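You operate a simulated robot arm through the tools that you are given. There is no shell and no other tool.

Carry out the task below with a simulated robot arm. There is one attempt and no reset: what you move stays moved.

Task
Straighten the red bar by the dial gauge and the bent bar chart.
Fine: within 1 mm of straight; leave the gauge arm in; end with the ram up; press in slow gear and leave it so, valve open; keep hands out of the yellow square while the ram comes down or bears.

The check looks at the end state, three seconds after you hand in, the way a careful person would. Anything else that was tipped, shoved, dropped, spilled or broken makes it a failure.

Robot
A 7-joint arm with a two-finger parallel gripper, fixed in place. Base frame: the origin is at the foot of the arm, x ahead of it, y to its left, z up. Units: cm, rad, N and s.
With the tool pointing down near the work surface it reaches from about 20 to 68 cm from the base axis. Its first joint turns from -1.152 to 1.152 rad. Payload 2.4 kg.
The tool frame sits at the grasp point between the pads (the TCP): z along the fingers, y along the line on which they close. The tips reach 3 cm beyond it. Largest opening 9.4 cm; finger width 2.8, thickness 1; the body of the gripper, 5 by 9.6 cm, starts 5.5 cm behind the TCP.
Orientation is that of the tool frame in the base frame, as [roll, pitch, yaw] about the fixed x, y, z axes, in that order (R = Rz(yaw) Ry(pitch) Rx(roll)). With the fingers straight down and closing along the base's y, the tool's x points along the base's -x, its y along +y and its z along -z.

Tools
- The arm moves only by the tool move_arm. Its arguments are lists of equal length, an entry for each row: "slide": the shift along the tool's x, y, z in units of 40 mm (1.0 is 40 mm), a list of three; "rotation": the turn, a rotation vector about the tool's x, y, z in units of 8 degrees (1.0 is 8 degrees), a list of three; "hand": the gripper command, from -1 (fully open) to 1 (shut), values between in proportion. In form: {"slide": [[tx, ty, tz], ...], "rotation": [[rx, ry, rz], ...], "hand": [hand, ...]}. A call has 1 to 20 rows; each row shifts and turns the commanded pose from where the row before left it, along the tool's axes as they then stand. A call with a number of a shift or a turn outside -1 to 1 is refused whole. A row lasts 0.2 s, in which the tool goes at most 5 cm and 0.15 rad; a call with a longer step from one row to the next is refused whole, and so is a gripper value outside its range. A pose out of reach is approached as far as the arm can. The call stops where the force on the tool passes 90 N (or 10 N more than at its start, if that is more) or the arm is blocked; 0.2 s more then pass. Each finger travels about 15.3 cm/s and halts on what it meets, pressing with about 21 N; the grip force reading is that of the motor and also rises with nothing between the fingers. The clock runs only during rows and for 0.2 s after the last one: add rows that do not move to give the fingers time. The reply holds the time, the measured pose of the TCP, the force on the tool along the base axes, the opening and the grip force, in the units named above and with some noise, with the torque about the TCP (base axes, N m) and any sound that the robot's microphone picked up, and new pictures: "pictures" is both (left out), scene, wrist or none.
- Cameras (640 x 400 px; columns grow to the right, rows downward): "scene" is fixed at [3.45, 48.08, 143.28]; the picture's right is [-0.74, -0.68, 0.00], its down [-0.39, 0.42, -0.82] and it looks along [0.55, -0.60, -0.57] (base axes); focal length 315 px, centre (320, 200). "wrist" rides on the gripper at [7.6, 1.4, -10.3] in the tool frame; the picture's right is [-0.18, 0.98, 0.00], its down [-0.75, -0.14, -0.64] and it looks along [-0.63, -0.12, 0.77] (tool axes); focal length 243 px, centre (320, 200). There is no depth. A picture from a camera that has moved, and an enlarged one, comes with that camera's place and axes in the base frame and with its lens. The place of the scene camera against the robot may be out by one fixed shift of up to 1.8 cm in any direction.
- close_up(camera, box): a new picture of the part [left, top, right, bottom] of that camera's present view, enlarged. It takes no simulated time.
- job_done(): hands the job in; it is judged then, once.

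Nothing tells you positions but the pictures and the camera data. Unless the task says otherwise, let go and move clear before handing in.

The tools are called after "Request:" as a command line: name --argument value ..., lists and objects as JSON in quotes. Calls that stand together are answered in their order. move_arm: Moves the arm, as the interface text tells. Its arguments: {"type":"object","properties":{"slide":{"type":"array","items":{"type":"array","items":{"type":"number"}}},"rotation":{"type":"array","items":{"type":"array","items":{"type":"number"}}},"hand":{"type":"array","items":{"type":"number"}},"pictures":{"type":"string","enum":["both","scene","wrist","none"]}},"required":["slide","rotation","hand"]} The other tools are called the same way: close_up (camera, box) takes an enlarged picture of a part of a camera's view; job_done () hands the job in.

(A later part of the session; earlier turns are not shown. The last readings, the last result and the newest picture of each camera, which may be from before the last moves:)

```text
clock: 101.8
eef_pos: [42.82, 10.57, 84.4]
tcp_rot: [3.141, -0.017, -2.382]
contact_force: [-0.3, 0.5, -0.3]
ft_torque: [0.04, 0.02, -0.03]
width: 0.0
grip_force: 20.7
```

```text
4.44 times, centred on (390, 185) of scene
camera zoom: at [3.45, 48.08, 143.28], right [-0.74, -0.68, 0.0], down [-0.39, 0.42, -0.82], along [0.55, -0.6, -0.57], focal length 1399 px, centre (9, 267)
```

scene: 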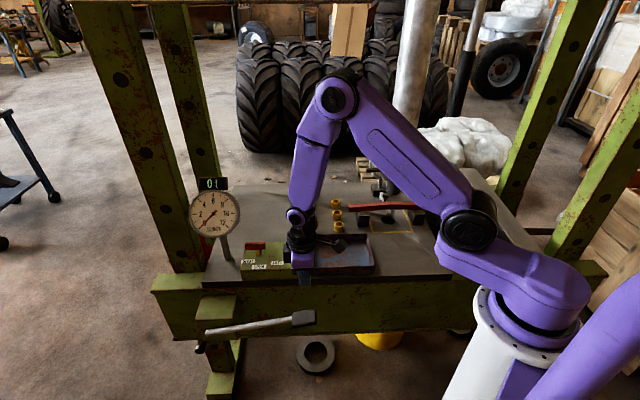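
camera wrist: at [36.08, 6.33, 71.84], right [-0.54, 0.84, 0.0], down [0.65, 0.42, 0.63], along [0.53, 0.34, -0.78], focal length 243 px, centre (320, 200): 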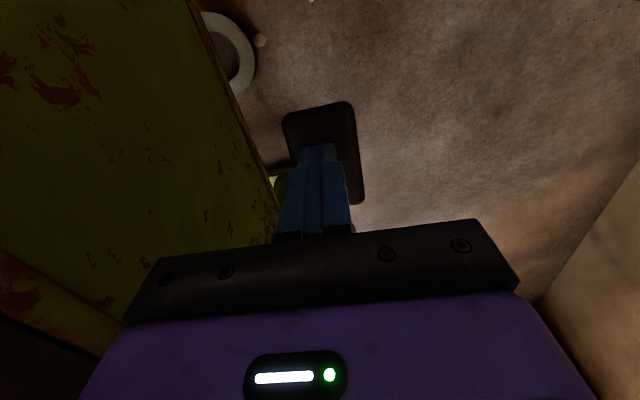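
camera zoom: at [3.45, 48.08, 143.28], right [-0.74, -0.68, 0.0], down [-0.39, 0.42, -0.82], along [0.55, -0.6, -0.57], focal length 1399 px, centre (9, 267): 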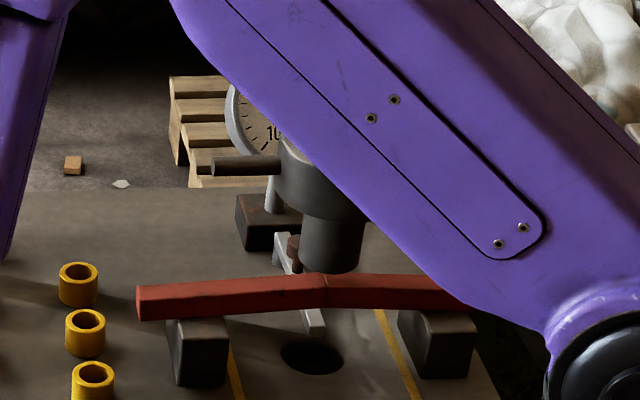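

About 2 cm left. Three more strokes, then I go with partial strokes.

Request:
move_arm --slide '[[0, 0, 1], [0, 0, 1], [0, 0, 0.9], [0, 0, 0.3], [0, 0, 0.4], [0, 0, 0.8], [0, 0, 0.8], [0, 0, 0.87], [0, 0, -0.95], [0, 0, -0.95], [0, 0, -0.95], [0, 0, 0.95], [0, 0, 0.95], [0, 0, 0.95]]' --rotation '[[0, 0, 0], [0, 0, 0], [0, 0, 0], [0, 0, 0], [0, 0, 0], [0, 0, 0], [0, 0, 0], [0, 0, 0], [0, 0, 0], [0, 0, 0], [0, 0, 0], [0, 0, 0], [0, 0, 0], [0, 0, 0]]' --hand '[1, 1, 1, 1, 1, 1, 1, 1, 1, 1, 1, 1, 1, 1]' --pictures "none"

Request:
close_up --camera "scene" --box '[180, 170, 250, 240]'

Request:
close_up --camera "scene" --box '[340, 80, 440, 220]'

```text
clock: 104.8
eef_pos: [42.41, 10.58, 59.97]
tcp_rot: [-3.139, -0.013, -2.384]
contact_force: [1.4, 0.5, 5.0]
ft_torque: [0.05, -0.1, -0.02]
width: 0.0
grip_force: 20.8
```

```text
5.71 times, centred on (215, 205) of scene
camera zoom: at [3.44, 48.08, 143.28], right [-0.74, -0.68, 0.0], down [-0.39, 0.42, -0.82], along [0.55, -0.6, -0.57], focal length 1799 px, centre (920, 171)
```

zoom: 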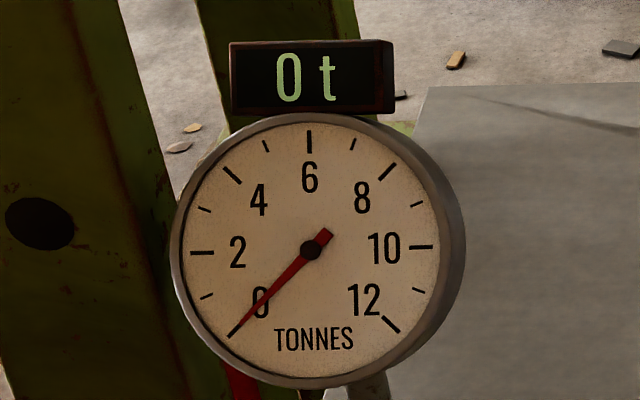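

```text
2.86 times, centred on (390, 150) of scene
camera zoom: at [3.44, 48.08, 143.28], right [-0.74, -0.68, 0.0], down [-0.39, 0.42, -0.82], along [0.55, -0.6, -0.57], focal length 899 px, centre (120, 343)
```

zoom: 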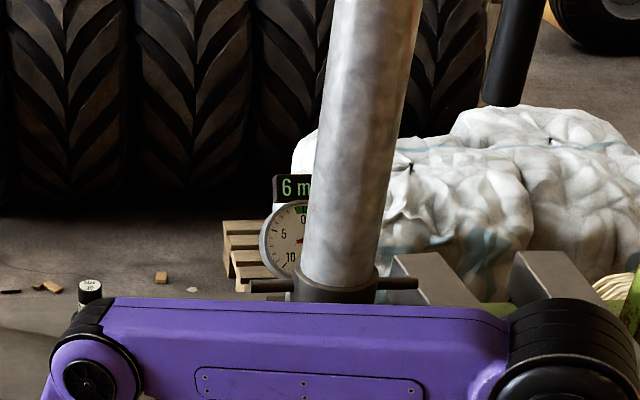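

Request:
move_arm --slide '[[0, 0, -0.95], [0, 0, -0.95], [0, 0, -0.95], [0, 0, 0.6], [0, 0, 0.6], [0, 0, 0.6], [0, 0, 0.6], [0, 0, 0.45]]' --rotation '[[0, 0, 0], [0, 0, 0], [0, 0, 0], [0, 0, 0], [0, 0, 0], [0, 0, 0], [0, 0, 0], [0, 0, 0]]' --hand '[1, 1, 1, 1, 1, 1, 1, 1]' --pictures "none"

Request:
close_up --camera "scene" --box '[180, 170, 250, 240]'

Request:
close_up --camera "scene" --box '[360, 130, 410, 180]'

```text
clock: 106.6
eef_pos: [42.57, 10.48, 60.03]
tcp_rot: [-3.141, -0.016, -2.382]
contact_force: [0.8, 3.6, 7.2]
ft_torque: [0.3, -0.21, 0.01]
width: 0.0
grip_force: 21.1
```

```text
5.71 times, centred on (215, 205) of scene
camera zoom: at [3.44, 48.08, 143.28], right [-0.74, -0.68, 0.0], down [-0.39, 0.42, -0.82], along [0.55, -0.6, -0.57], focal length 1799 px, centre (920, 171)
```

zoom: 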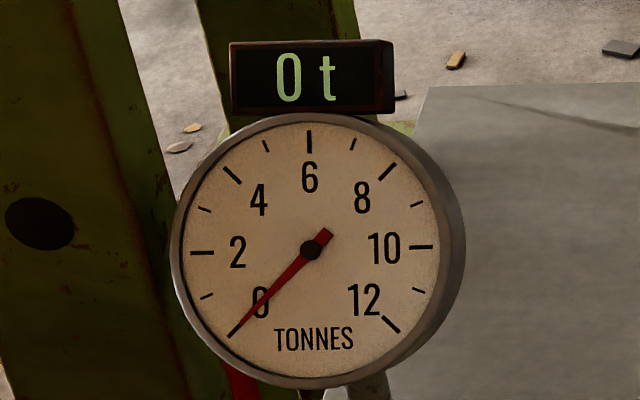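

```text
8.00 times, centred on (385, 155) of scene
camera zoom: at [3.44, 48.08, 143.28], right [-0.74, -0.68, 0.0], down [-0.39, 0.42, -0.82], along [0.55, -0.6, -0.57], focal length 2518 px, centre (-200, 560)
```

zoom: 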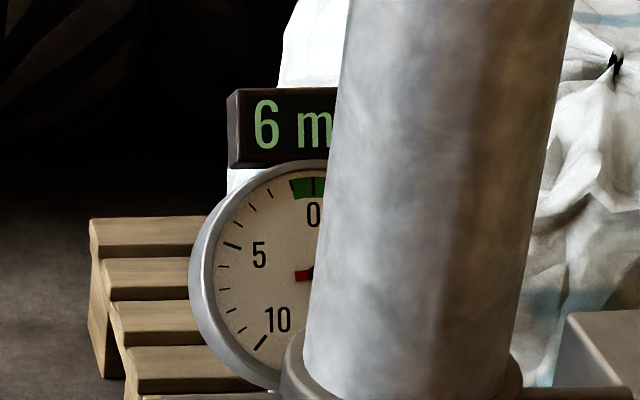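

Still zero load. Now a half-stroke at a time.

Request:
move_arm --slide '[[0, 0, -0.95], [0, 0, -0.95], [0, 0, -0.95], [0, 0, 0.5], [0, 0, 0.5], [0, 0, 0.5]]' --rotation '[[0, 0, 0], [0, 0, 0], [0, 0, 0], [0, 0, 0], [0, 0, 0], [0, 0, 0]]' --hand '[1, 1, 1, 1, 1, 1]' --pictures "none"

Request:
close_up --camera "scene" --box '[180, 170, 250, 240]'

Request:
close_up --camera "scene" --box '[340, 140, 440, 230]'

```text
clock: 108.0
eef_pos: [42.59, 10.52, 65.08]
tcp_rot: [3.141, -0.018, -2.382]
contact_force: [-1.5, -2.9, 4.0]
ft_torque: [-0.04, 0.0, -0.05]
width: 0.0
grip_force: 20.5
```

```text
5.71 times, centred on (215, 205) of scene
camera zoom: at [3.44, 48.08, 143.28], right [-0.74, -0.68, 0.0], down [-0.39, 0.42, -0.82], along [0.55, -0.6, -0.57], focal length 1799 px, centre (920, 171)
```

zoom: 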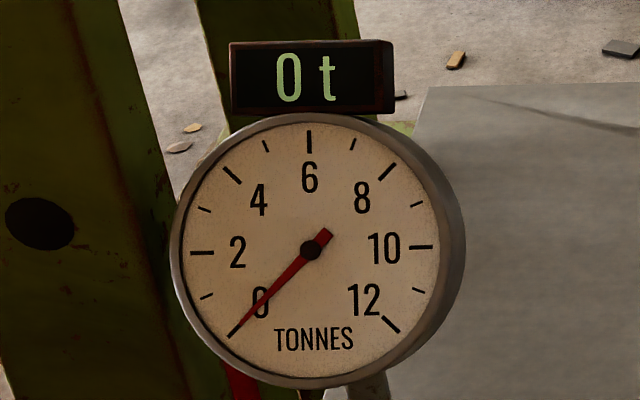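

```text
4.44 times, centred on (390, 185) of scene
camera zoom: at [3.44, 48.08, 143.28], right [-0.74, -0.68, 0.0], down [-0.39, 0.42, -0.82], along [0.55, -0.6, -0.57], focal length 1399 px, centre (9, 267)
```

zoom: 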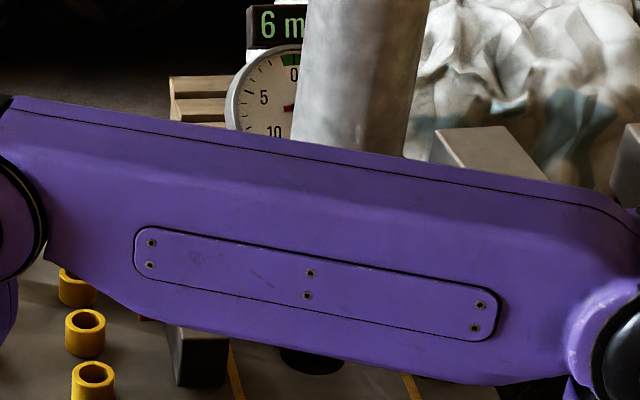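

Request:
move_arm --slide '[[0, 0, 0.4], [0, 0, 0.4], [0, 0, 0.4]]' --rotation '[[0, 0, 0], [0, 0, 0], [0, 0, 0]]' --hand '[1, 1, 1]' --pictures "none"

Request:
close_up --camera "scene" --box '[180, 170, 250, 240]'

Request:
move_arm --slide '[[0, 0, -1], [0, 0, -1], [0, 0, -1], [0, 0, -1], [0, 0, -1], [0, 0, -1]]' --rotation '[[0, 0, 0], [0, 0, 0], [0, 0, 0], [0, 0, 0], [0, 0, 0], [0, 0, 0]]' --hand '[1, 1, 1, 1, 1, 1]' --pictures "none"

Request:
close_up --camera "scene" --box '[340, 140, 440, 230]'

```text
clock: 108.8
eef_pos: [42.66, 10.59, 60.5]
tcp_rot: [3.141, -0.016, -2.379]
contact_force: [-2.6, 2.6, 4.1]
ft_torque: [0.12, 0.01, 0.04]
width: 0.0
grip_force: 21.1
```

```text
5.71 times, centred on (215, 205) of scene
camera zoom: at [3.44, 48.08, 143.28], right [-0.74, -0.68, 0.0], down [-0.39, 0.42, -0.82], along [0.55, -0.6, -0.57], focal length 1799 px, centre (920, 171)
```

zoom: 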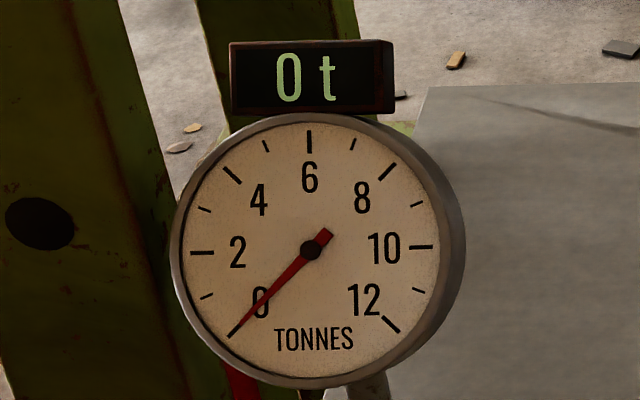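

```text
clock: 110.2
eef_pos: [42.7, 10.85, 85.08]
tcp_rot: [-3.14, -0.017, -2.381]
contact_force: [0.4, 0.3, -0.3]
ft_torque: [0.04, 0.0, 0.02]
width: 0.01
grip_force: 20.6
```

```text
4.44 times, centred on (390, 185) of scene
camera zoom: at [3.45, 48.08, 143.28], right [-0.74, -0.68, 0.0], down [-0.39, 0.42, -0.82], along [0.55, -0.6, -0.57], focal length 1399 px, centre (9, 267)
```

zoom: 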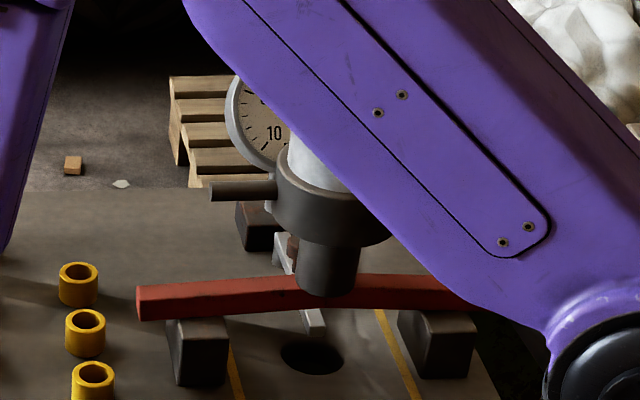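

The ram is now just about touching the bar. From here I press in small increments and read the tonnes after each.

Request:
move_arm --slide '[[0, 0, 1], [0, 0, 1], [0, 0, 1], [0, 0, 0.3], [0, 0, 0.4], [0, 0, 0.5]]' --rotation '[[0, 0, 0], [0, 0, 0], [0, 0, 0], [0, 0, 0], [0, 0, 0], [0, 0, 0]]' --hand '[1, 1, 1, 1, 1, 1]' --pictures "none"

Request:
close_up --camera "scene" --box '[180, 170, 250, 240]'

Request:
close_up --camera "scene" --box '[360, 130, 410, 180]'

```text
clock: 111.6
eef_pos: [42.76, 10.56, 68.15]
tcp_rot: [-3.141, -0.018, -2.382]
contact_force: [-1.1, -1.0, 2.7]
ft_torque: [-0.07, 0.04, -0.03]
width: 0.01
grip_force: 20.7
```

```text
5.71 times, centred on (215, 205) of scene
camera zoom: at [3.44, 48.08, 143.28], right [-0.74, -0.68, 0.0], down [-0.39, 0.42, -0.82], along [0.55, -0.6, -0.57], focal length 1799 px, centre (920, 171)
```

zoom: 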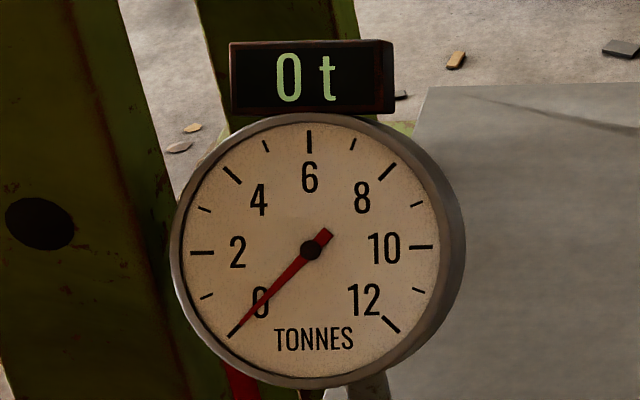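

```text
8.00 times, centred on (385, 155) of scene
camera zoom: at [3.44, 48.08, 143.28], right [-0.74, -0.68, 0.0], down [-0.39, 0.42, -0.82], along [0.55, -0.6, -0.57], focal length 2518 px, centre (-200, 560)
```

zoom: 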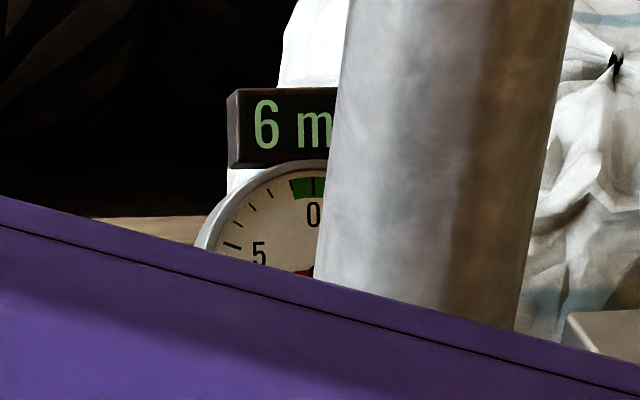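

Request:
move_arm --slide '[[0, 0, 0.3], [0, 0, 0.3]]' --rotation '[[0, 0, 0], [0, 0, 0]]' --hand '[1, 1]' --pictures "none"

Request:
close_up --camera "scene" --box '[180, 170, 250, 240]'

Request:
move_arm --slide '[[0, 0, 0.3], [0, 0, 0.3]]' --rotation '[[0, 0, 0], [0, 0, 0]]' --hand '[1, 1]' --pictures "none"

Request:
close_up --camera "scene" --box '[180, 170, 250, 240]'

Request:
close_up --camera "scene" --box '[360, 130, 410, 180]'

```text
clock: 112.2
eef_pos: [42.77, 10.6, 65.55]
tcp_rot: [-3.141, -0.018, -2.384]
contact_force: [-1.1, -3.5, 3.2]
ft_torque: [-0.03, 0.03, -0.01]
width: 0.0
grip_force: 21.1
```

```text
5.71 times, centred on (215, 205) of scene
camera zoom: at [3.44, 48.08, 143.28], right [-0.74, -0.68, 0.0], down [-0.39, 0.42, -0.82], along [0.55, -0.6, -0.57], focal length 1799 px, centre (920, 171)
```

zoom: 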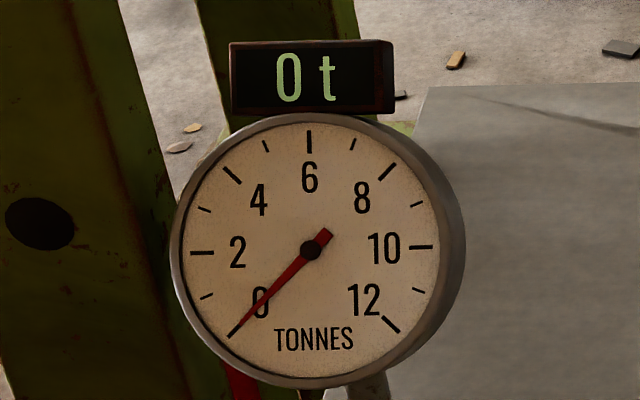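

```text
clock: 112.8
eef_pos: [42.57, 10.54, 63.18]
tcp_rot: [-3.14, -0.014, -2.383]
contact_force: [3.2, -0.2, 4.4]
ft_torque: [0.04, -0.1, -0.04]
width: 0.0
grip_force: 20.9
```

```text
5.71 times, centred on (215, 205) of scene
camera zoom: at [3.45, 48.08, 143.28], right [-0.74, -0.68, 0.0], down [-0.39, 0.42, -0.82], along [0.55, -0.6, -0.57], focal length 1799 px, centre (920, 171)
```

zoom: 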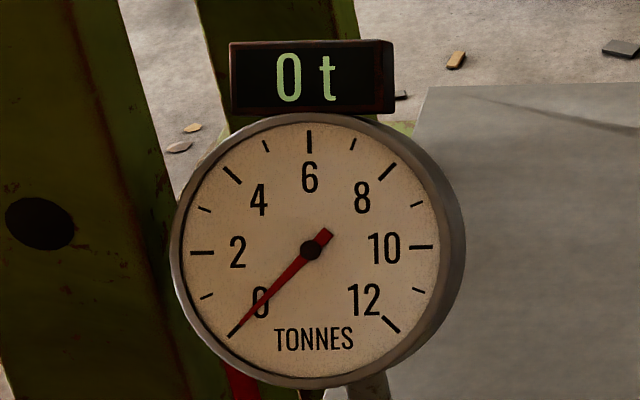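

```text
8.00 times, centred on (385, 155) of scene
camera zoom: at [3.45, 48.08, 143.28], right [-0.74, -0.68, 0.0], down [-0.39, 0.42, -0.82], along [0.55, -0.6, -0.57], focal length 2518 px, centre (-200, 560)
```

zoom: 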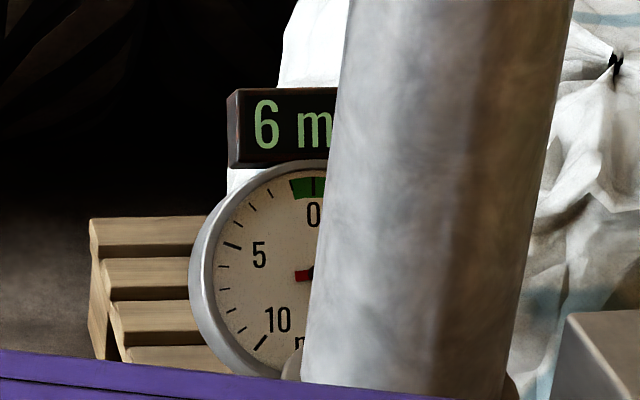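

No load yet; I finish this stroke and begin the next in increments.

Request:
move_arm --slide '[[0, 0, 0.35], [0, 0, 0.35]]' --rotation '[[0, 0, 0], [0, 0, 0]]' --hand '[1, 1]' --pictures "none"

Request:
close_up --camera "scene" --box '[180, 170, 250, 240]'

Request:
move_arm --slide '[[0, 0, -0.95], [0, 0, -0.95], [0, 0, -0.95], [0, 0, 0.45], [0, 0, 0.45]]' --rotation '[[0, 0, 0], [0, 0, 0], [0, 0, 0], [0, 0, 0], [0, 0, 0]]' --hand '[1, 1, 1, 1, 1]' --pictures "none"

Request:
close_up --camera "scene" --box '[180, 170, 250, 240]'

Request:
close_up --camera "scene" --box '[360, 130, 410, 180]'

```text
clock: 113.4
eef_pos: [42.49, 10.34, 60.13]
tcp_rot: [3.14, -0.017, -2.382]
contact_force: [0.3, 1.9, 4.8]
ft_torque: [0.09, -0.06, 0.03]
width: 0.0
grip_force: 21.3
```

```text
5.71 times, centred on (215, 205) of scene
camera zoom: at [3.44, 48.08, 143.28], right [-0.74, -0.68, 0.0], down [-0.39, 0.42, -0.82], along [0.55, -0.6, -0.57], focal length 1799 px, centre (920, 171)
```

zoom: 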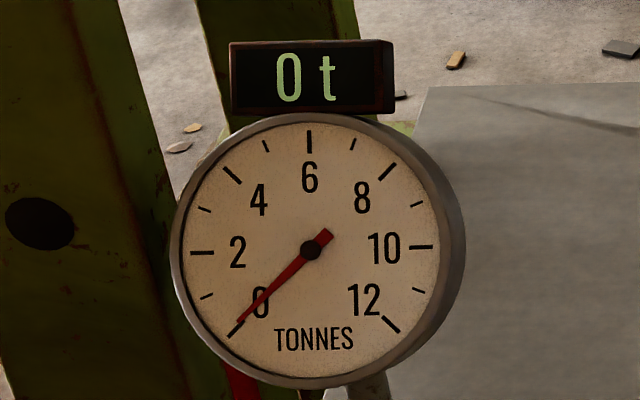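

```text
clock: 114.6
eef_pos: [42.87, 10.65, 67.85]
tcp_rot: [-3.141, -0.02, -2.383]
contact_force: [-2.7, 0.0, 3.7]
ft_torque: [-0.06, 0.06, -0.02]
width: 0.02
grip_force: 21.4
```

```text
5.71 times, centred on (215, 205) of scene
camera zoom: at [3.44, 48.08, 143.28], right [-0.74, -0.68, 0.0], down [-0.39, 0.42, -0.82], along [0.55, -0.6, -0.57], focal length 1799 px, centre (920, 171)
```

zoom: 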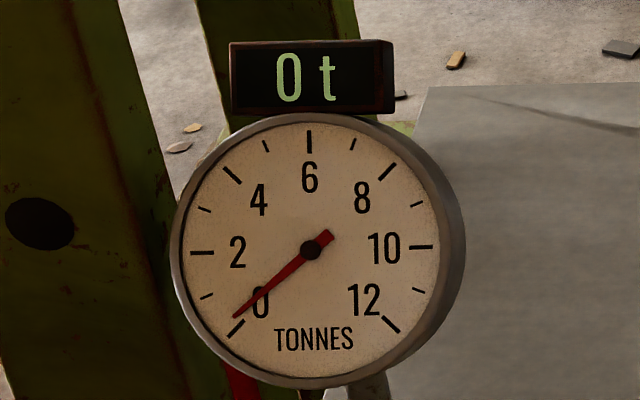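

```text
8.00 times, centred on (385, 155) of scene
camera zoom: at [3.44, 48.08, 143.28], right [-0.74, -0.68, 0.0], down [-0.39, 0.42, -0.82], along [0.55, -0.6, -0.57], focal length 2518 px, centre (-200, 560)
```

zoom: 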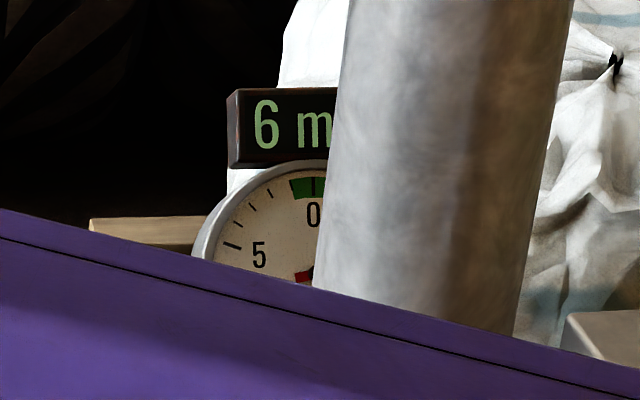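

Contact: the needle has started to move. I continue in small increments.

Request:
move_arm --slide '[[0, 0, 0.3], [0, 0, 0.3]]' --rotation '[[0, 0, 0], [0, 0, 0]]' --hand '[1, 1]' --pictures "none"

Request:
close_up --camera "scene" --box '[180, 170, 250, 240]'

Request:
move_arm --slide '[[0, 0, 0.3], [0, 0, 0.3]]' --rotation '[[0, 0, 0], [0, 0, 0]]' --hand '[1, 1]' --pictures "none"

Request:
close_up --camera "scene" --box '[180, 170, 250, 240]'

Request:
close_up --camera "scene" --box '[360, 130, 410, 180]'

```text
clock: 115.2
eef_pos: [42.73, 10.52, 65.5]
tcp_rot: [-3.141, -0.016, -2.384]
contact_force: [1.6, -2.5, 3.6]
ft_torque: [-0.03, -0.07, -0.07]
width: 0.0
grip_force: 21.4
```

```text
5.71 times, centred on (215, 205) of scene
camera zoom: at [3.45, 48.08, 143.28], right [-0.74, -0.68, 0.0], down [-0.39, 0.42, -0.82], along [0.55, -0.6, -0.57], focal length 1799 px, centre (920, 171)
```

zoom: 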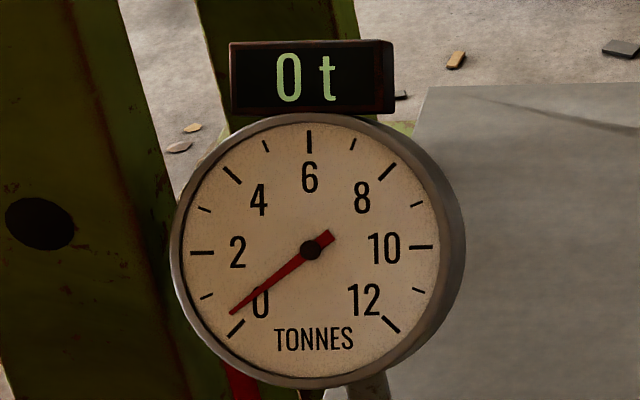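

```text
clock: 115.8
eef_pos: [42.6, 10.44, 62.94]
tcp_rot: [3.141, -0.018, -2.381]
contact_force: [-0.4, 3.8, 4.5]
ft_torque: [0.12, -0.03, 0.0]
width: 0.01
grip_force: 21.0
```

```text
5.71 times, centred on (215, 205) of scene
camera zoom: at [3.44, 48.09, 143.28], right [-0.74, -0.68, 0.0], down [-0.39, 0.42, -0.82], along [0.55, -0.6, -0.57], focal length 1799 px, centre (920, 171)
```

zoom: 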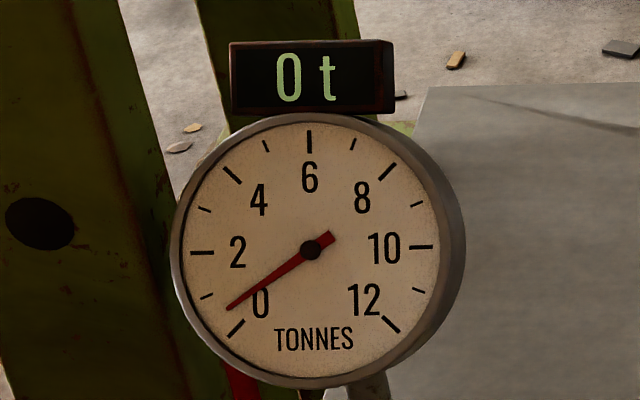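

```text
8.00 times, centred on (385, 155) of scene
camera zoom: at [3.44, 48.09, 143.28], right [-0.74, -0.68, 0.0], down [-0.39, 0.42, -0.82], along [0.55, -0.6, -0.57], focal length 2518 px, centre (-200, 560)
```

zoom: 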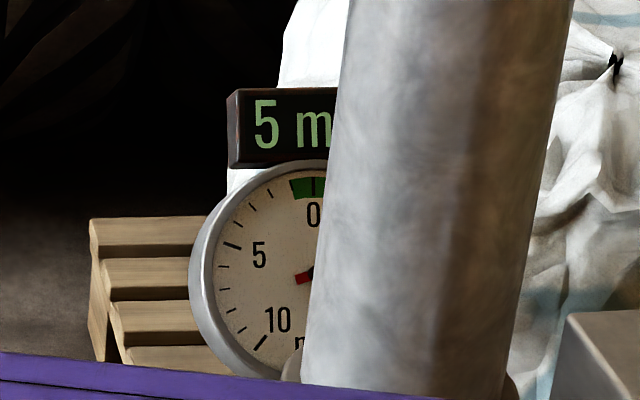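

The gauge reads 5 mm under ~0.5 t. Continuing in increments.

Request:
move_arm --slide '[[0, 0, 0.33], [0, 0, 0.33]]' --rotation '[[0, 0, 0], [0, 0, 0]]' --hand '[1, 1]' --pictures "none"

Request:
close_up --camera "scene" --box '[180, 170, 250, 240]'

Request:
move_arm --slide '[[0, 0, -0.95], [0, 0, -0.95], [0, 0, -0.95], [0, 0, 0.5], [0, 0, 0.5]]' --rotation '[[0, 0, 0], [0, 0, 0], [0, 0, 0], [0, 0, 0], [0, 0, 0]]' --hand '[1, 1, 1, 1, 1]' --pictures "none"

Request:
close_up --camera "scene" --box '[180, 170, 250, 240]'

Request:
close_up --camera "scene" --box '[360, 130, 410, 180]'

```text
clock: 116.4
eef_pos: [42.65, 10.41, 60.34]
tcp_rot: [3.141, -0.016, -2.382]
contact_force: [1.0, 2.4, 4.7]
ft_torque: [0.11, -0.03, -0.01]
width: 0.0
grip_force: 21.1
```

```text
5.71 times, centred on (215, 205) of scene
camera zoom: at [3.44, 48.08, 143.28], right [-0.74, -0.68, 0.0], down [-0.39, 0.42, -0.82], along [0.55, -0.6, -0.57], focal length 1799 px, centre (920, 171)
```

zoom: 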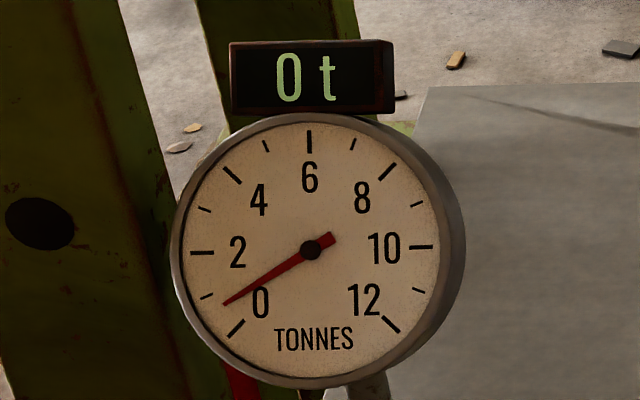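

```text
clock: 117.6
eef_pos: [42.71, 10.4, 67.84]
tcp_rot: [3.141, -0.018, -2.384]
contact_force: [-1.9, -1.7, 2.6]
ft_torque: [-0.09, 0.12, 0.03]
width: 0.0
grip_force: 20.6
```

```text
5.71 times, centred on (215, 205) of scene
camera zoom: at [3.44, 48.08, 143.28], right [-0.74, -0.68, 0.0], down [-0.39, 0.42, -0.82], along [0.55, -0.6, -0.57], focal length 1799 px, centre (920, 171)
```

zoom: 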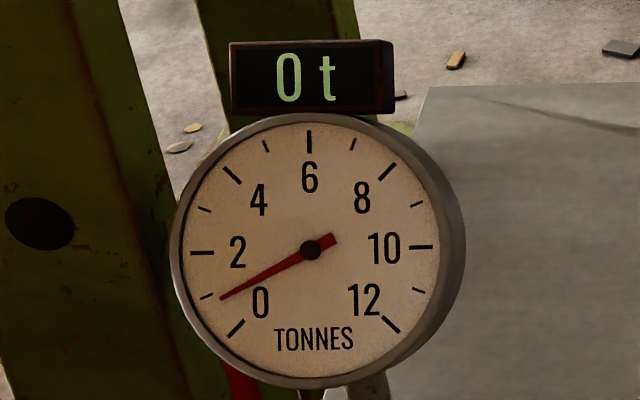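

```text
8.00 times, centred on (385, 155) of scene
camera zoom: at [3.44, 48.08, 143.28], right [-0.74, -0.68, 0.0], down [-0.39, 0.42, -0.82], along [0.55, -0.6, -0.57], focal length 2518 px, centre (-200, 560)
```

zoom: 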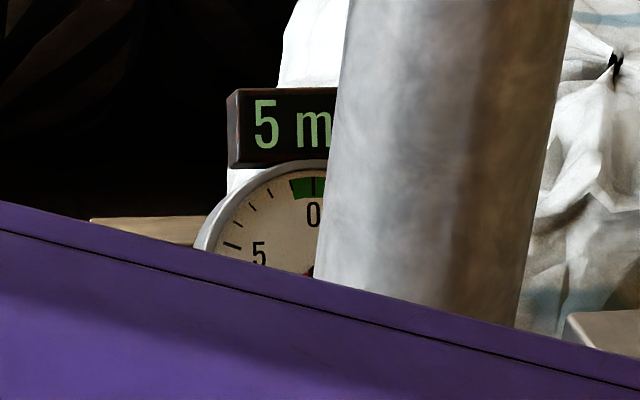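

About 0.9 t. Roughly 0.6 t per stroke, so I do whole strokes now, reading after each.

Request:
move_arm --slide '[[0, 0, 0.6], [0, 0, 0.6], [0, 0, 0.66], [0, 0, -0.95], [0, 0, -0.95], [0, 0, -0.95], [0, 0, 0.95], [0, 0, 0.95], [0, 0, 0.95]]' --rotation '[[0, 0, 0], [0, 0, 0], [0, 0, 0], [0, 0, 0], [0, 0, 0], [0, 0, 0], [0, 0, 0], [0, 0, 0], [0, 0, 0]]' --hand '[1, 1, 1, 1, 1, 1, 1, 1, 1]' --pictures "none"

Request:
close_up --camera "scene" --box '[180, 170, 250, 240]'

Request:
close_up --camera "scene" --box '[360, 130, 410, 180]'

```text
clock: 119.6
eef_pos: [42.56, 10.29, 60.22]
tcp_rot: [-3.141, -0.015, -2.383]
contact_force: [-4.7, 6.4, 9.3]
ft_torque: [0.36, 0.1, 0.09]
width: 0.0
grip_force: 21.0
```

```text
5.71 times, centred on (215, 205) of scene
camera zoom: at [3.43, 48.08, 143.28], right [-0.74, -0.68, 0.0], down [-0.39, 0.42, -0.82], along [0.55, -0.6, -0.57], focal length 1799 px, centre (920, 171)
```

zoom: 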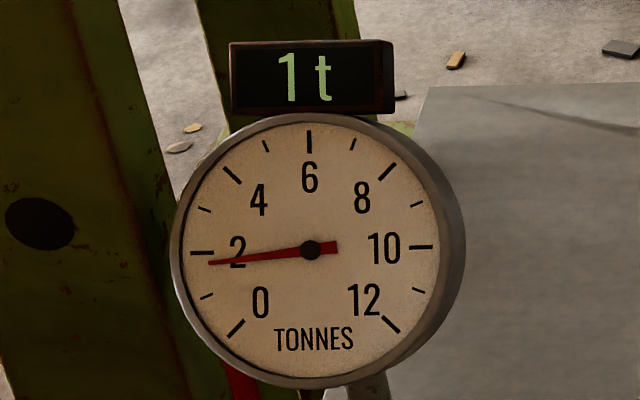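

```text
8.00 times, centred on (385, 155) of scene
camera zoom: at [3.43, 48.08, 143.28], right [-0.74, -0.68, 0.0], down [-0.39, 0.42, -0.82], along [0.55, -0.6, -0.57], focal length 2518 px, centre (-200, 560)
```

zoom: 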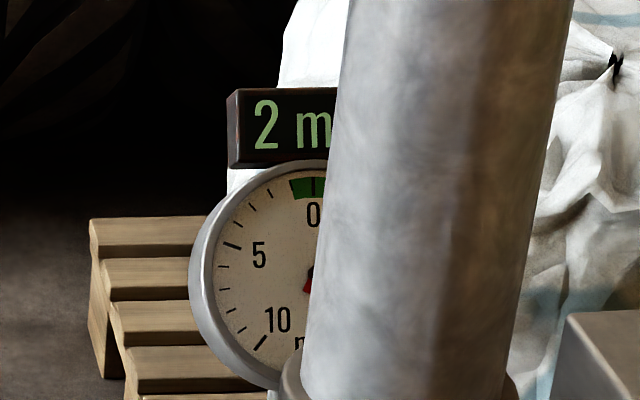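

1.7 t with the gauge at 2 mm. Two more strokes.

Request:
move_arm --slide '[[0, 0, -0.95], [0, 0, -0.95], [0, 0, -0.95], [0, 0, 0.95], [0, 0, 0.95], [0, 0, 0.95], [0, 0, -0.95], [0, 0, -0.95], [0, 0, -0.95], [0, 0, 0.95], [0, 0, 0.95], [0, 0, 0.95]]' --rotation '[[0, 0, 0], [0, 0, 0], [0, 0, 0], [0, 0, 0], [0, 0, 0], [0, 0, 0], [0, 0, 0], [0, 0, 0], [0, 0, 0], [0, 0, 0], [0, 0, 0], [0, 0, 0]]' --hand '[1, 1, 1, 1, 1, 1, 1, 1, 1, 1, 1, 1]' --pictures "none"

Request:
close_up --camera "scene" --box '[180, 170, 250, 240]'

Request:
close_up --camera "scene" --box '[360, 130, 410, 180]'

```text
clock: 122.2
eef_pos: [42.69, 10.25, 60.47]
tcp_rot: [-3.14, -0.017, -2.38]
contact_force: [-2.7, 3.3, 5.9]
ft_torque: [0.16, 0.01, 0.08]
width: 0.0
grip_force: 21.0
```

```text
5.71 times, centred on (215, 205) of scene
camera zoom: at [3.43, 48.09, 143.28], right [-0.74, -0.68, 0.0], down [-0.39, 0.42, -0.82], along [0.55, -0.6, -0.57], focal length 1799 px, centre (920, 171)
```

zoom: 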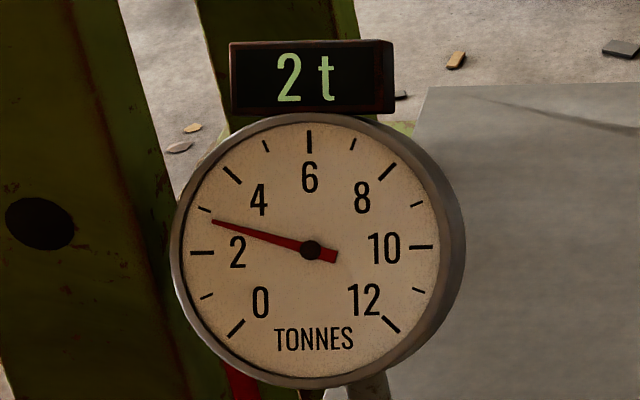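

```text
8.00 times, centred on (385, 155) of scene
camera zoom: at [3.43, 48.09, 143.28], right [-0.74, -0.68, 0.0], down [-0.39, 0.42, -0.82], along [0.55, -0.6, -0.57], focal length 2518 px, centre (-200, 560)
```

zoom: 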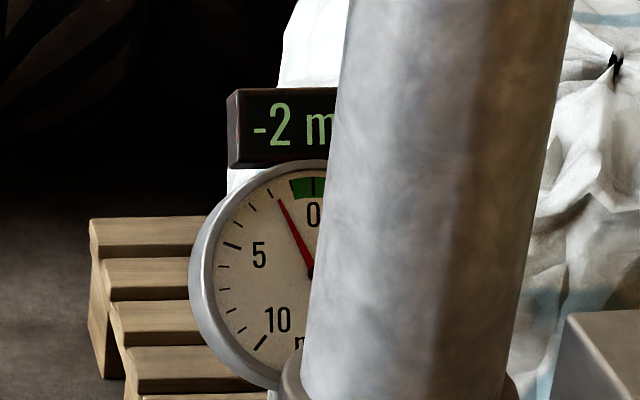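

2.75 t (gauge −2 mm under load). Two more strokes should bring ~3.75 t.

Request:
move_arm --slide '[[0, 0, -0.95], [0, 0, -0.95], [0, 0, -0.95], [0, 0, 0.95], [0, 0, 0.95], [0, 0, 0.95], [0, 0, -0.95], [0, 0, -0.95], [0, 0, -0.95], [0, 0, 0.6], [0, 0, 0.6]]' --rotation '[[0, 0, 0], [0, 0, 0], [0, 0, 0], [0, 0, 0], [0, 0, 0], [0, 0, 0], [0, 0, 0], [0, 0, 0], [0, 0, 0], [0, 0, 0], [0, 0, 0]]' --hand '[1, 1, 1, 1, 1, 1, 1, 1, 1, 1, 1]' --pictures "none"

Request:
close_up --camera "scene" --box '[180, 170, 250, 240]'

Request:
close_up --camera "scene" --box '[360, 130, 410, 180]'

```text
clock: 124.6
eef_pos: [42.65, 10.29, 67.15]
tcp_rot: [3.14, -0.019, -2.382]
contact_force: [-2.5, -2.9, 4.9]
ft_torque: [-0.12, 0.1, 0.01]
width: 0.0
grip_force: 21.1
```

```text
5.71 times, centred on (215, 205) of scene
camera zoom: at [3.44, 48.08, 143.28], right [-0.74, -0.68, 0.0], down [-0.39, 0.42, -0.82], along [0.55, -0.6, -0.57], focal length 1799 px, centre (920, 171)
```

zoom: 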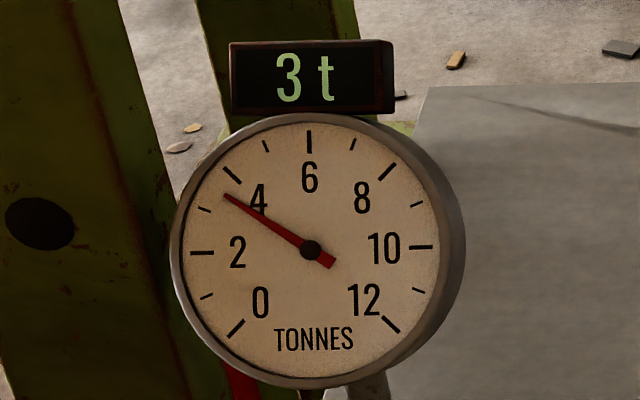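

```text
8.00 times, centred on (385, 155) of scene
camera zoom: at [3.44, 48.08, 143.28], right [-0.74, -0.68, 0.0], down [-0.39, 0.42, -0.82], along [0.55, -0.6, -0.57], focal length 2518 px, centre (-200, 560)
```

zoom: 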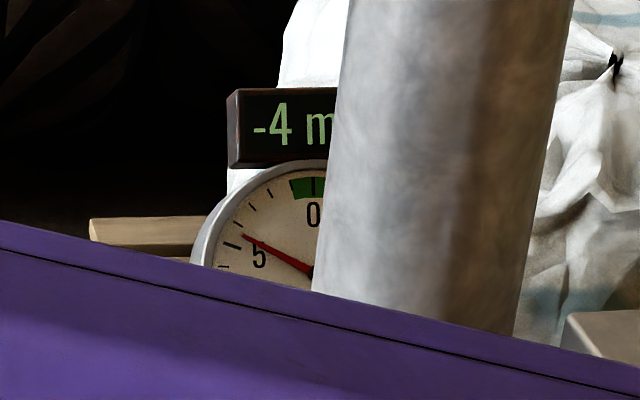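

3.5 t now. Finishing carefully: a third of a stroke at a time.

Request:
move_arm --slide '[[0, 0, 0.4], [0, 0, 0.4]]' --rotation '[[0, 0, 0], [0, 0, 0]]' --hand '[1, 1]' --pictures "none"

Request:
close_up --camera "scene" --box '[180, 170, 250, 240]'

```text
clock: 125.2
eef_pos: [42.74, 10.39, 64.04]
tcp_rot: [-3.14, -0.016, -2.383]
contact_force: [-1.5, -4.8, 5.7]
ft_torque: [-0.08, -0.02, -0.01]
width: 0.0
grip_force: 21.4
```

```text
5.71 times, centred on (215, 205) of scene
camera zoom: at [3.44, 48.07, 143.28], right [-0.74, -0.68, 0.0], down [-0.39, 0.42, -0.82], along [0.55, -0.6, -0.57], focal length 1799 px, centre (920, 171)
```

zoom: 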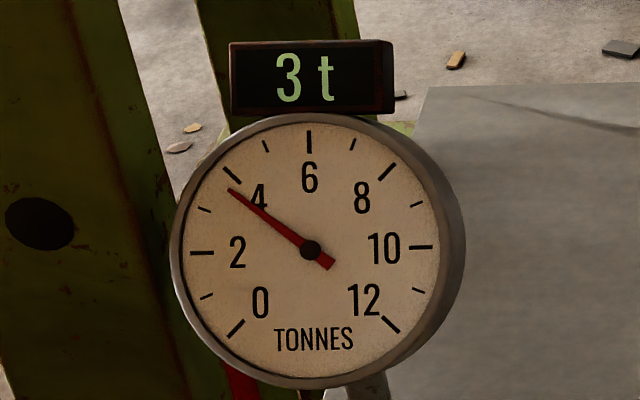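

Request:
move_arm --slide '[[0, 0, 0.45], [0, 0, 0.45]]' --rotation '[[0, 0, 0], [0, 0, 0]]' --hand '[1, 1]' --pictures "none"

Request:
close_up --camera "scene" --box '[180, 170, 250, 240]'

```text
clock: 125.8
eef_pos: [42.87, 10.58, 60.37]
tcp_rot: [-3.139, -0.011, -2.381]
contact_force: [5.0, -1.6, 7.9]
ft_torque: [0.08, -0.2, -0.04]
width: 0.0
grip_force: 20.8
```

```text
5.71 times, centred on (215, 205) of scene
camera zoom: at [3.44, 48.08, 143.28], right [-0.74, -0.68, 0.0], down [-0.39, 0.42, -0.82], along [0.55, -0.6, -0.57], focal length 1799 px, centre (920, 171)
```

zoom: 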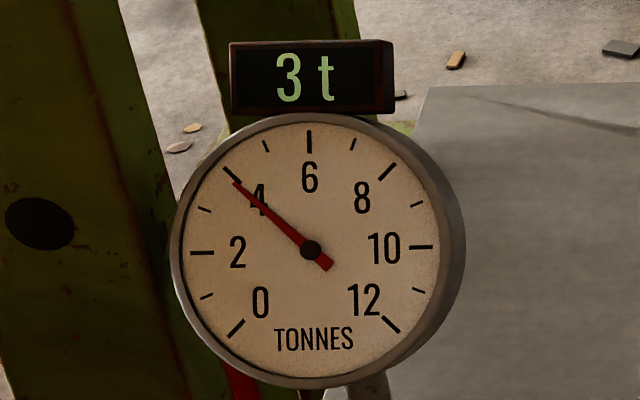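

3.87 t. One short partial stroke more to reach 4 t.

Request:
move_arm --slide '[[0, 0, -0.95], [0, 0, -0.95], [0, 0, -0.95], [0, 0, 0.4], [0, 0, 0.4]]' --rotation '[[0, 0, 0], [0, 0, 0], [0, 0, 0], [0, 0, 0], [0, 0, 0]]' --hand '[1, 1, 1, 1, 1]' --pictures "none"

Request:
close_up --camera "scene" --box '[180, 170, 250, 240]'

Request:
close_up --camera "scene" --box '[360, 130, 410, 180]'

```text
clock: 127.0
eef_pos: [42.91, 10.52, 68.53]
tcp_rot: [-3.142, -0.02, -2.383]
contact_force: [-2.3, -2.8, 6.1]
ft_torque: [-0.31, 0.22, -0.05]
width: 0.0
grip_force: 20.9
```

```text
5.71 times, centred on (215, 205) of scene
camera zoom: at [3.44, 48.08, 143.28], right [-0.74, -0.68, 0.0], down [-0.39, 0.42, -0.82], along [0.55, -0.6, -0.57], focal length 1799 px, centre (920, 171)
```

zoom: 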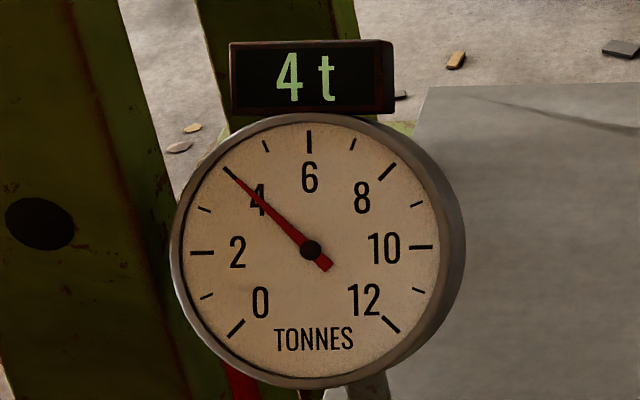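

```text
8.00 times, centred on (385, 155) of scene
camera zoom: at [3.44, 48.08, 143.28], right [-0.74, -0.68, 0.0], down [-0.39, 0.42, -0.82], along [0.55, -0.6, -0.57], focal length 2518 px, centre (-200, 560)
```

zoom: 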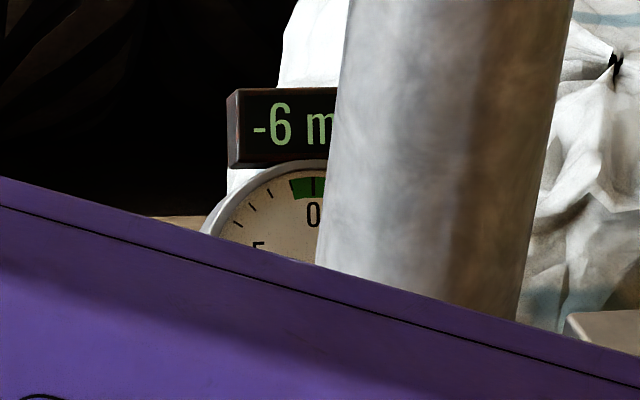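

4 t reached exactly (gauge −6 mm under load). Now I leave the pump and go to the valve to release: I'll push the near-right end of the red handle backward to swing it to OPEN.

Request:
move_arm --slide '[[0, 0, -1], [0, 0, -1], [0, 0, -1], [0, 0, -1], [0, 0, -1], [0, 0, -1], [-0.6, -0.635, 0], [-0.6, -0.635, 0], [-0.6, -0.635, 0], [-0.6, -0.635, 0], [-0.6, -0.635, 0]]' --rotation '[[0, 0, 0], [0, 0, 0], [0, 0, 0], [0, 0, 0], [0, 0, 0], [0, 0, 0], [0, 0, 0], [0, 0, 0], [0, 0, 0], [0, 0, 0], [0, 0, 0]]' --hand '[1, 1, 1, 1, 1, 1, 1, 1, 1, 1, 1]'

Request:
close_up --camera "wrist" --box '[240, 60, 440, 240]'

Request:
close_up --camera "scene" --box '[180, 160, 320, 285]'

Request:
close_up --camera "scene" --box '[340, 130, 440, 230]'

```text
clock: 129.4
eef_pos: [60.47, 9.89, 92.38]
tcp_rot: [-3.14, -0.018, -2.384]
contact_force: [0.1, 0.0, -0.7]
ft_torque: [-0.01, 0.0, 0.0]
width: 0.0
grip_force: 20.9
camera wrist: at [54.23, 5.78, 102.74], right [-0.54, 0.84, 0.0], down [0.65, 0.42, 0.63], along [0.53, 0.34, -0.78], focal length 243 px, centre (320, 200)
```

scene: 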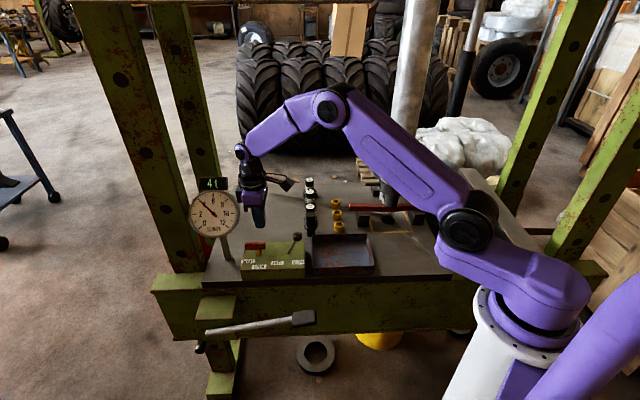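
wrist: 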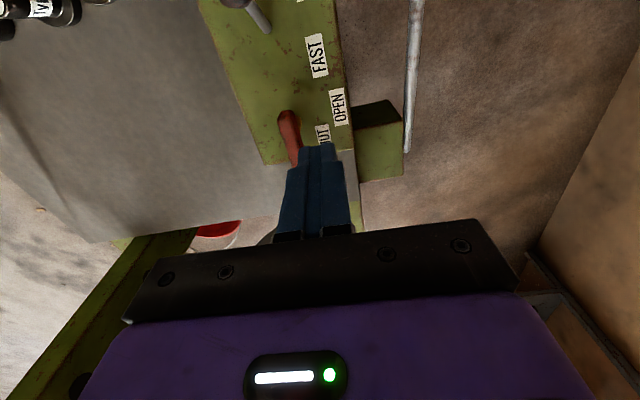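

```text
2.22 times, centred on (340, 150) of wrist
camera zoom: at [54.23, 5.78, 102.74], right [-0.54, 0.84, 0.0], down [0.65, 0.42, 0.63], along [0.53, 0.34, -0.78], focal length 539 px, centre (276, 311)
```

zoom: 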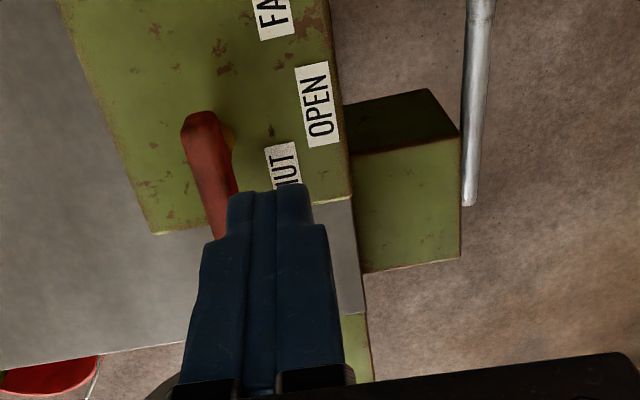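

```text
3.20 times, centred on (250, 222) of scene
camera zoom: at [3.44, 48.08, 143.28], right [-0.74, -0.68, 0.0], down [-0.39, 0.42, -0.82], along [0.55, -0.6, -0.57], focal length 1007 px, centre (544, 128)
```

zoom: 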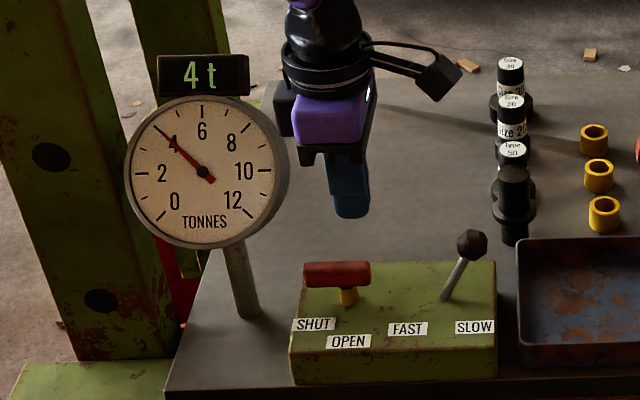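

```text
4.00 times, centred on (390, 180) of scene
camera zoom: at [3.44, 48.08, 143.28], right [-0.74, -0.68, 0.0], down [-0.39, 0.42, -0.82], along [0.55, -0.6, -0.57], focal length 1259 px, centre (40, 280)
```

zoom: 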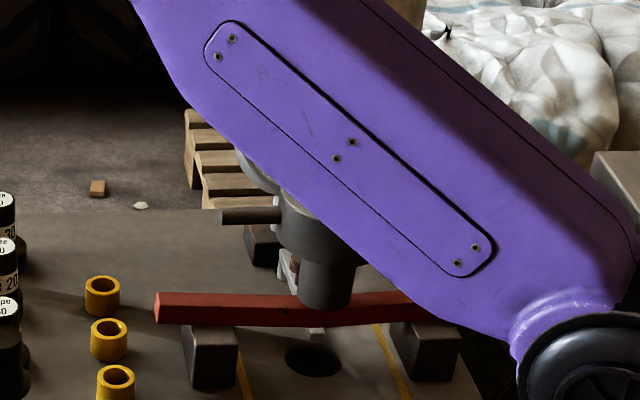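

Load holds at 4 t. Lowering the closed fingers in front of the handle's right end, tool leaned slightly away from the gauge.

Request:
move_arm --slide '[[0.19, 0, 0], [0.1, 0, 0.713], [0.1, 0, 0.713], [0.1, 0, 0.713], [0.1, 0, 0.713]]' --rotation '[[0, -1, 0], [0, 0, 0], [0, 0, 0], [0, 0, 0], [0, 0, 0]]' --hand '[1, 1, 1, 1, 1]' --pictures "wrist"

Request:
close_up --camera "wrist" --box '[200, 60, 440, 240]'

Request:
close_up --camera "scene" --box '[180, 160, 320, 285]'

```text
clock: 130.6
eef_pos: [59.71, 9.19, 80.8]
tcp_rot: [3.141, 0.122, -2.381]
contact_force: [-0.4, -0.2, -0.5]
ft_torque: [0.01, 0.0, 0.01]
width: 0.0
grip_force: 21.2
camera wrist: at [52.34, 4.15, 89.95], right [-0.54, 0.84, 0.02], down [0.58, 0.36, 0.73], along [0.6, 0.41, -0.68], focal length 243 px, centre (320, 200)
```

wrist: 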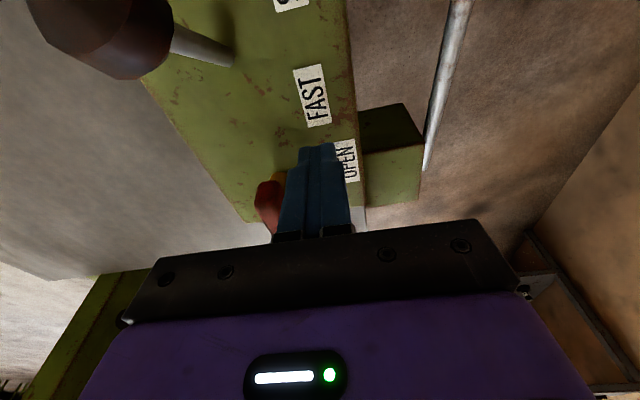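

```text
2.22 times, centred on (320, 150) of wrist
camera zoom: at [52.34, 4.15, 89.95], right [-0.54, 0.84, 0.02], down [0.58, 0.36, 0.73], along [0.6, 0.41, -0.68], focal length 539 px, centre (320, 311)
```

zoom: 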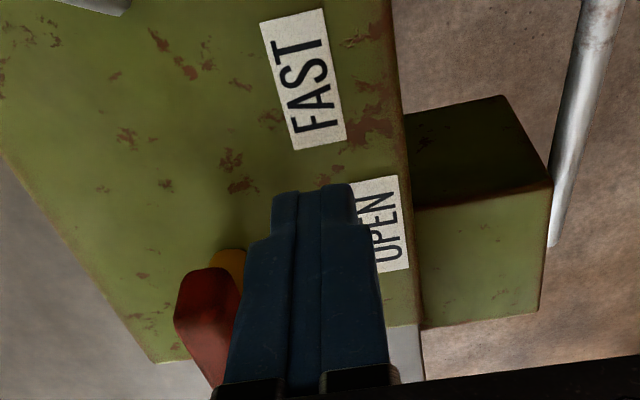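

```text
3.20 times, centred on (250, 222) of scene
camera zoom: at [3.45, 48.08, 143.28], right [-0.74, -0.68, 0.0], down [-0.39, 0.42, -0.82], along [0.55, -0.6, -0.57], focal length 1007 px, centre (544, 128)
```

zoom: 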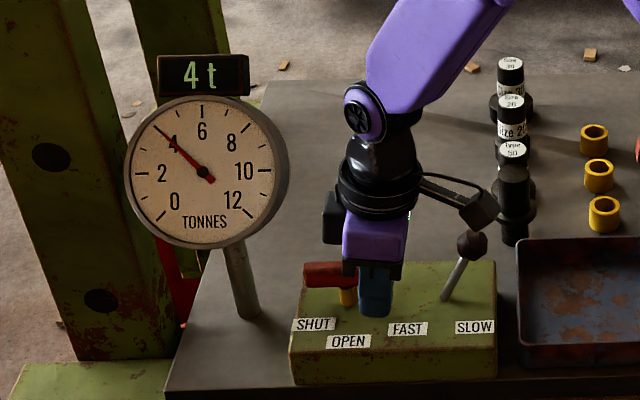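

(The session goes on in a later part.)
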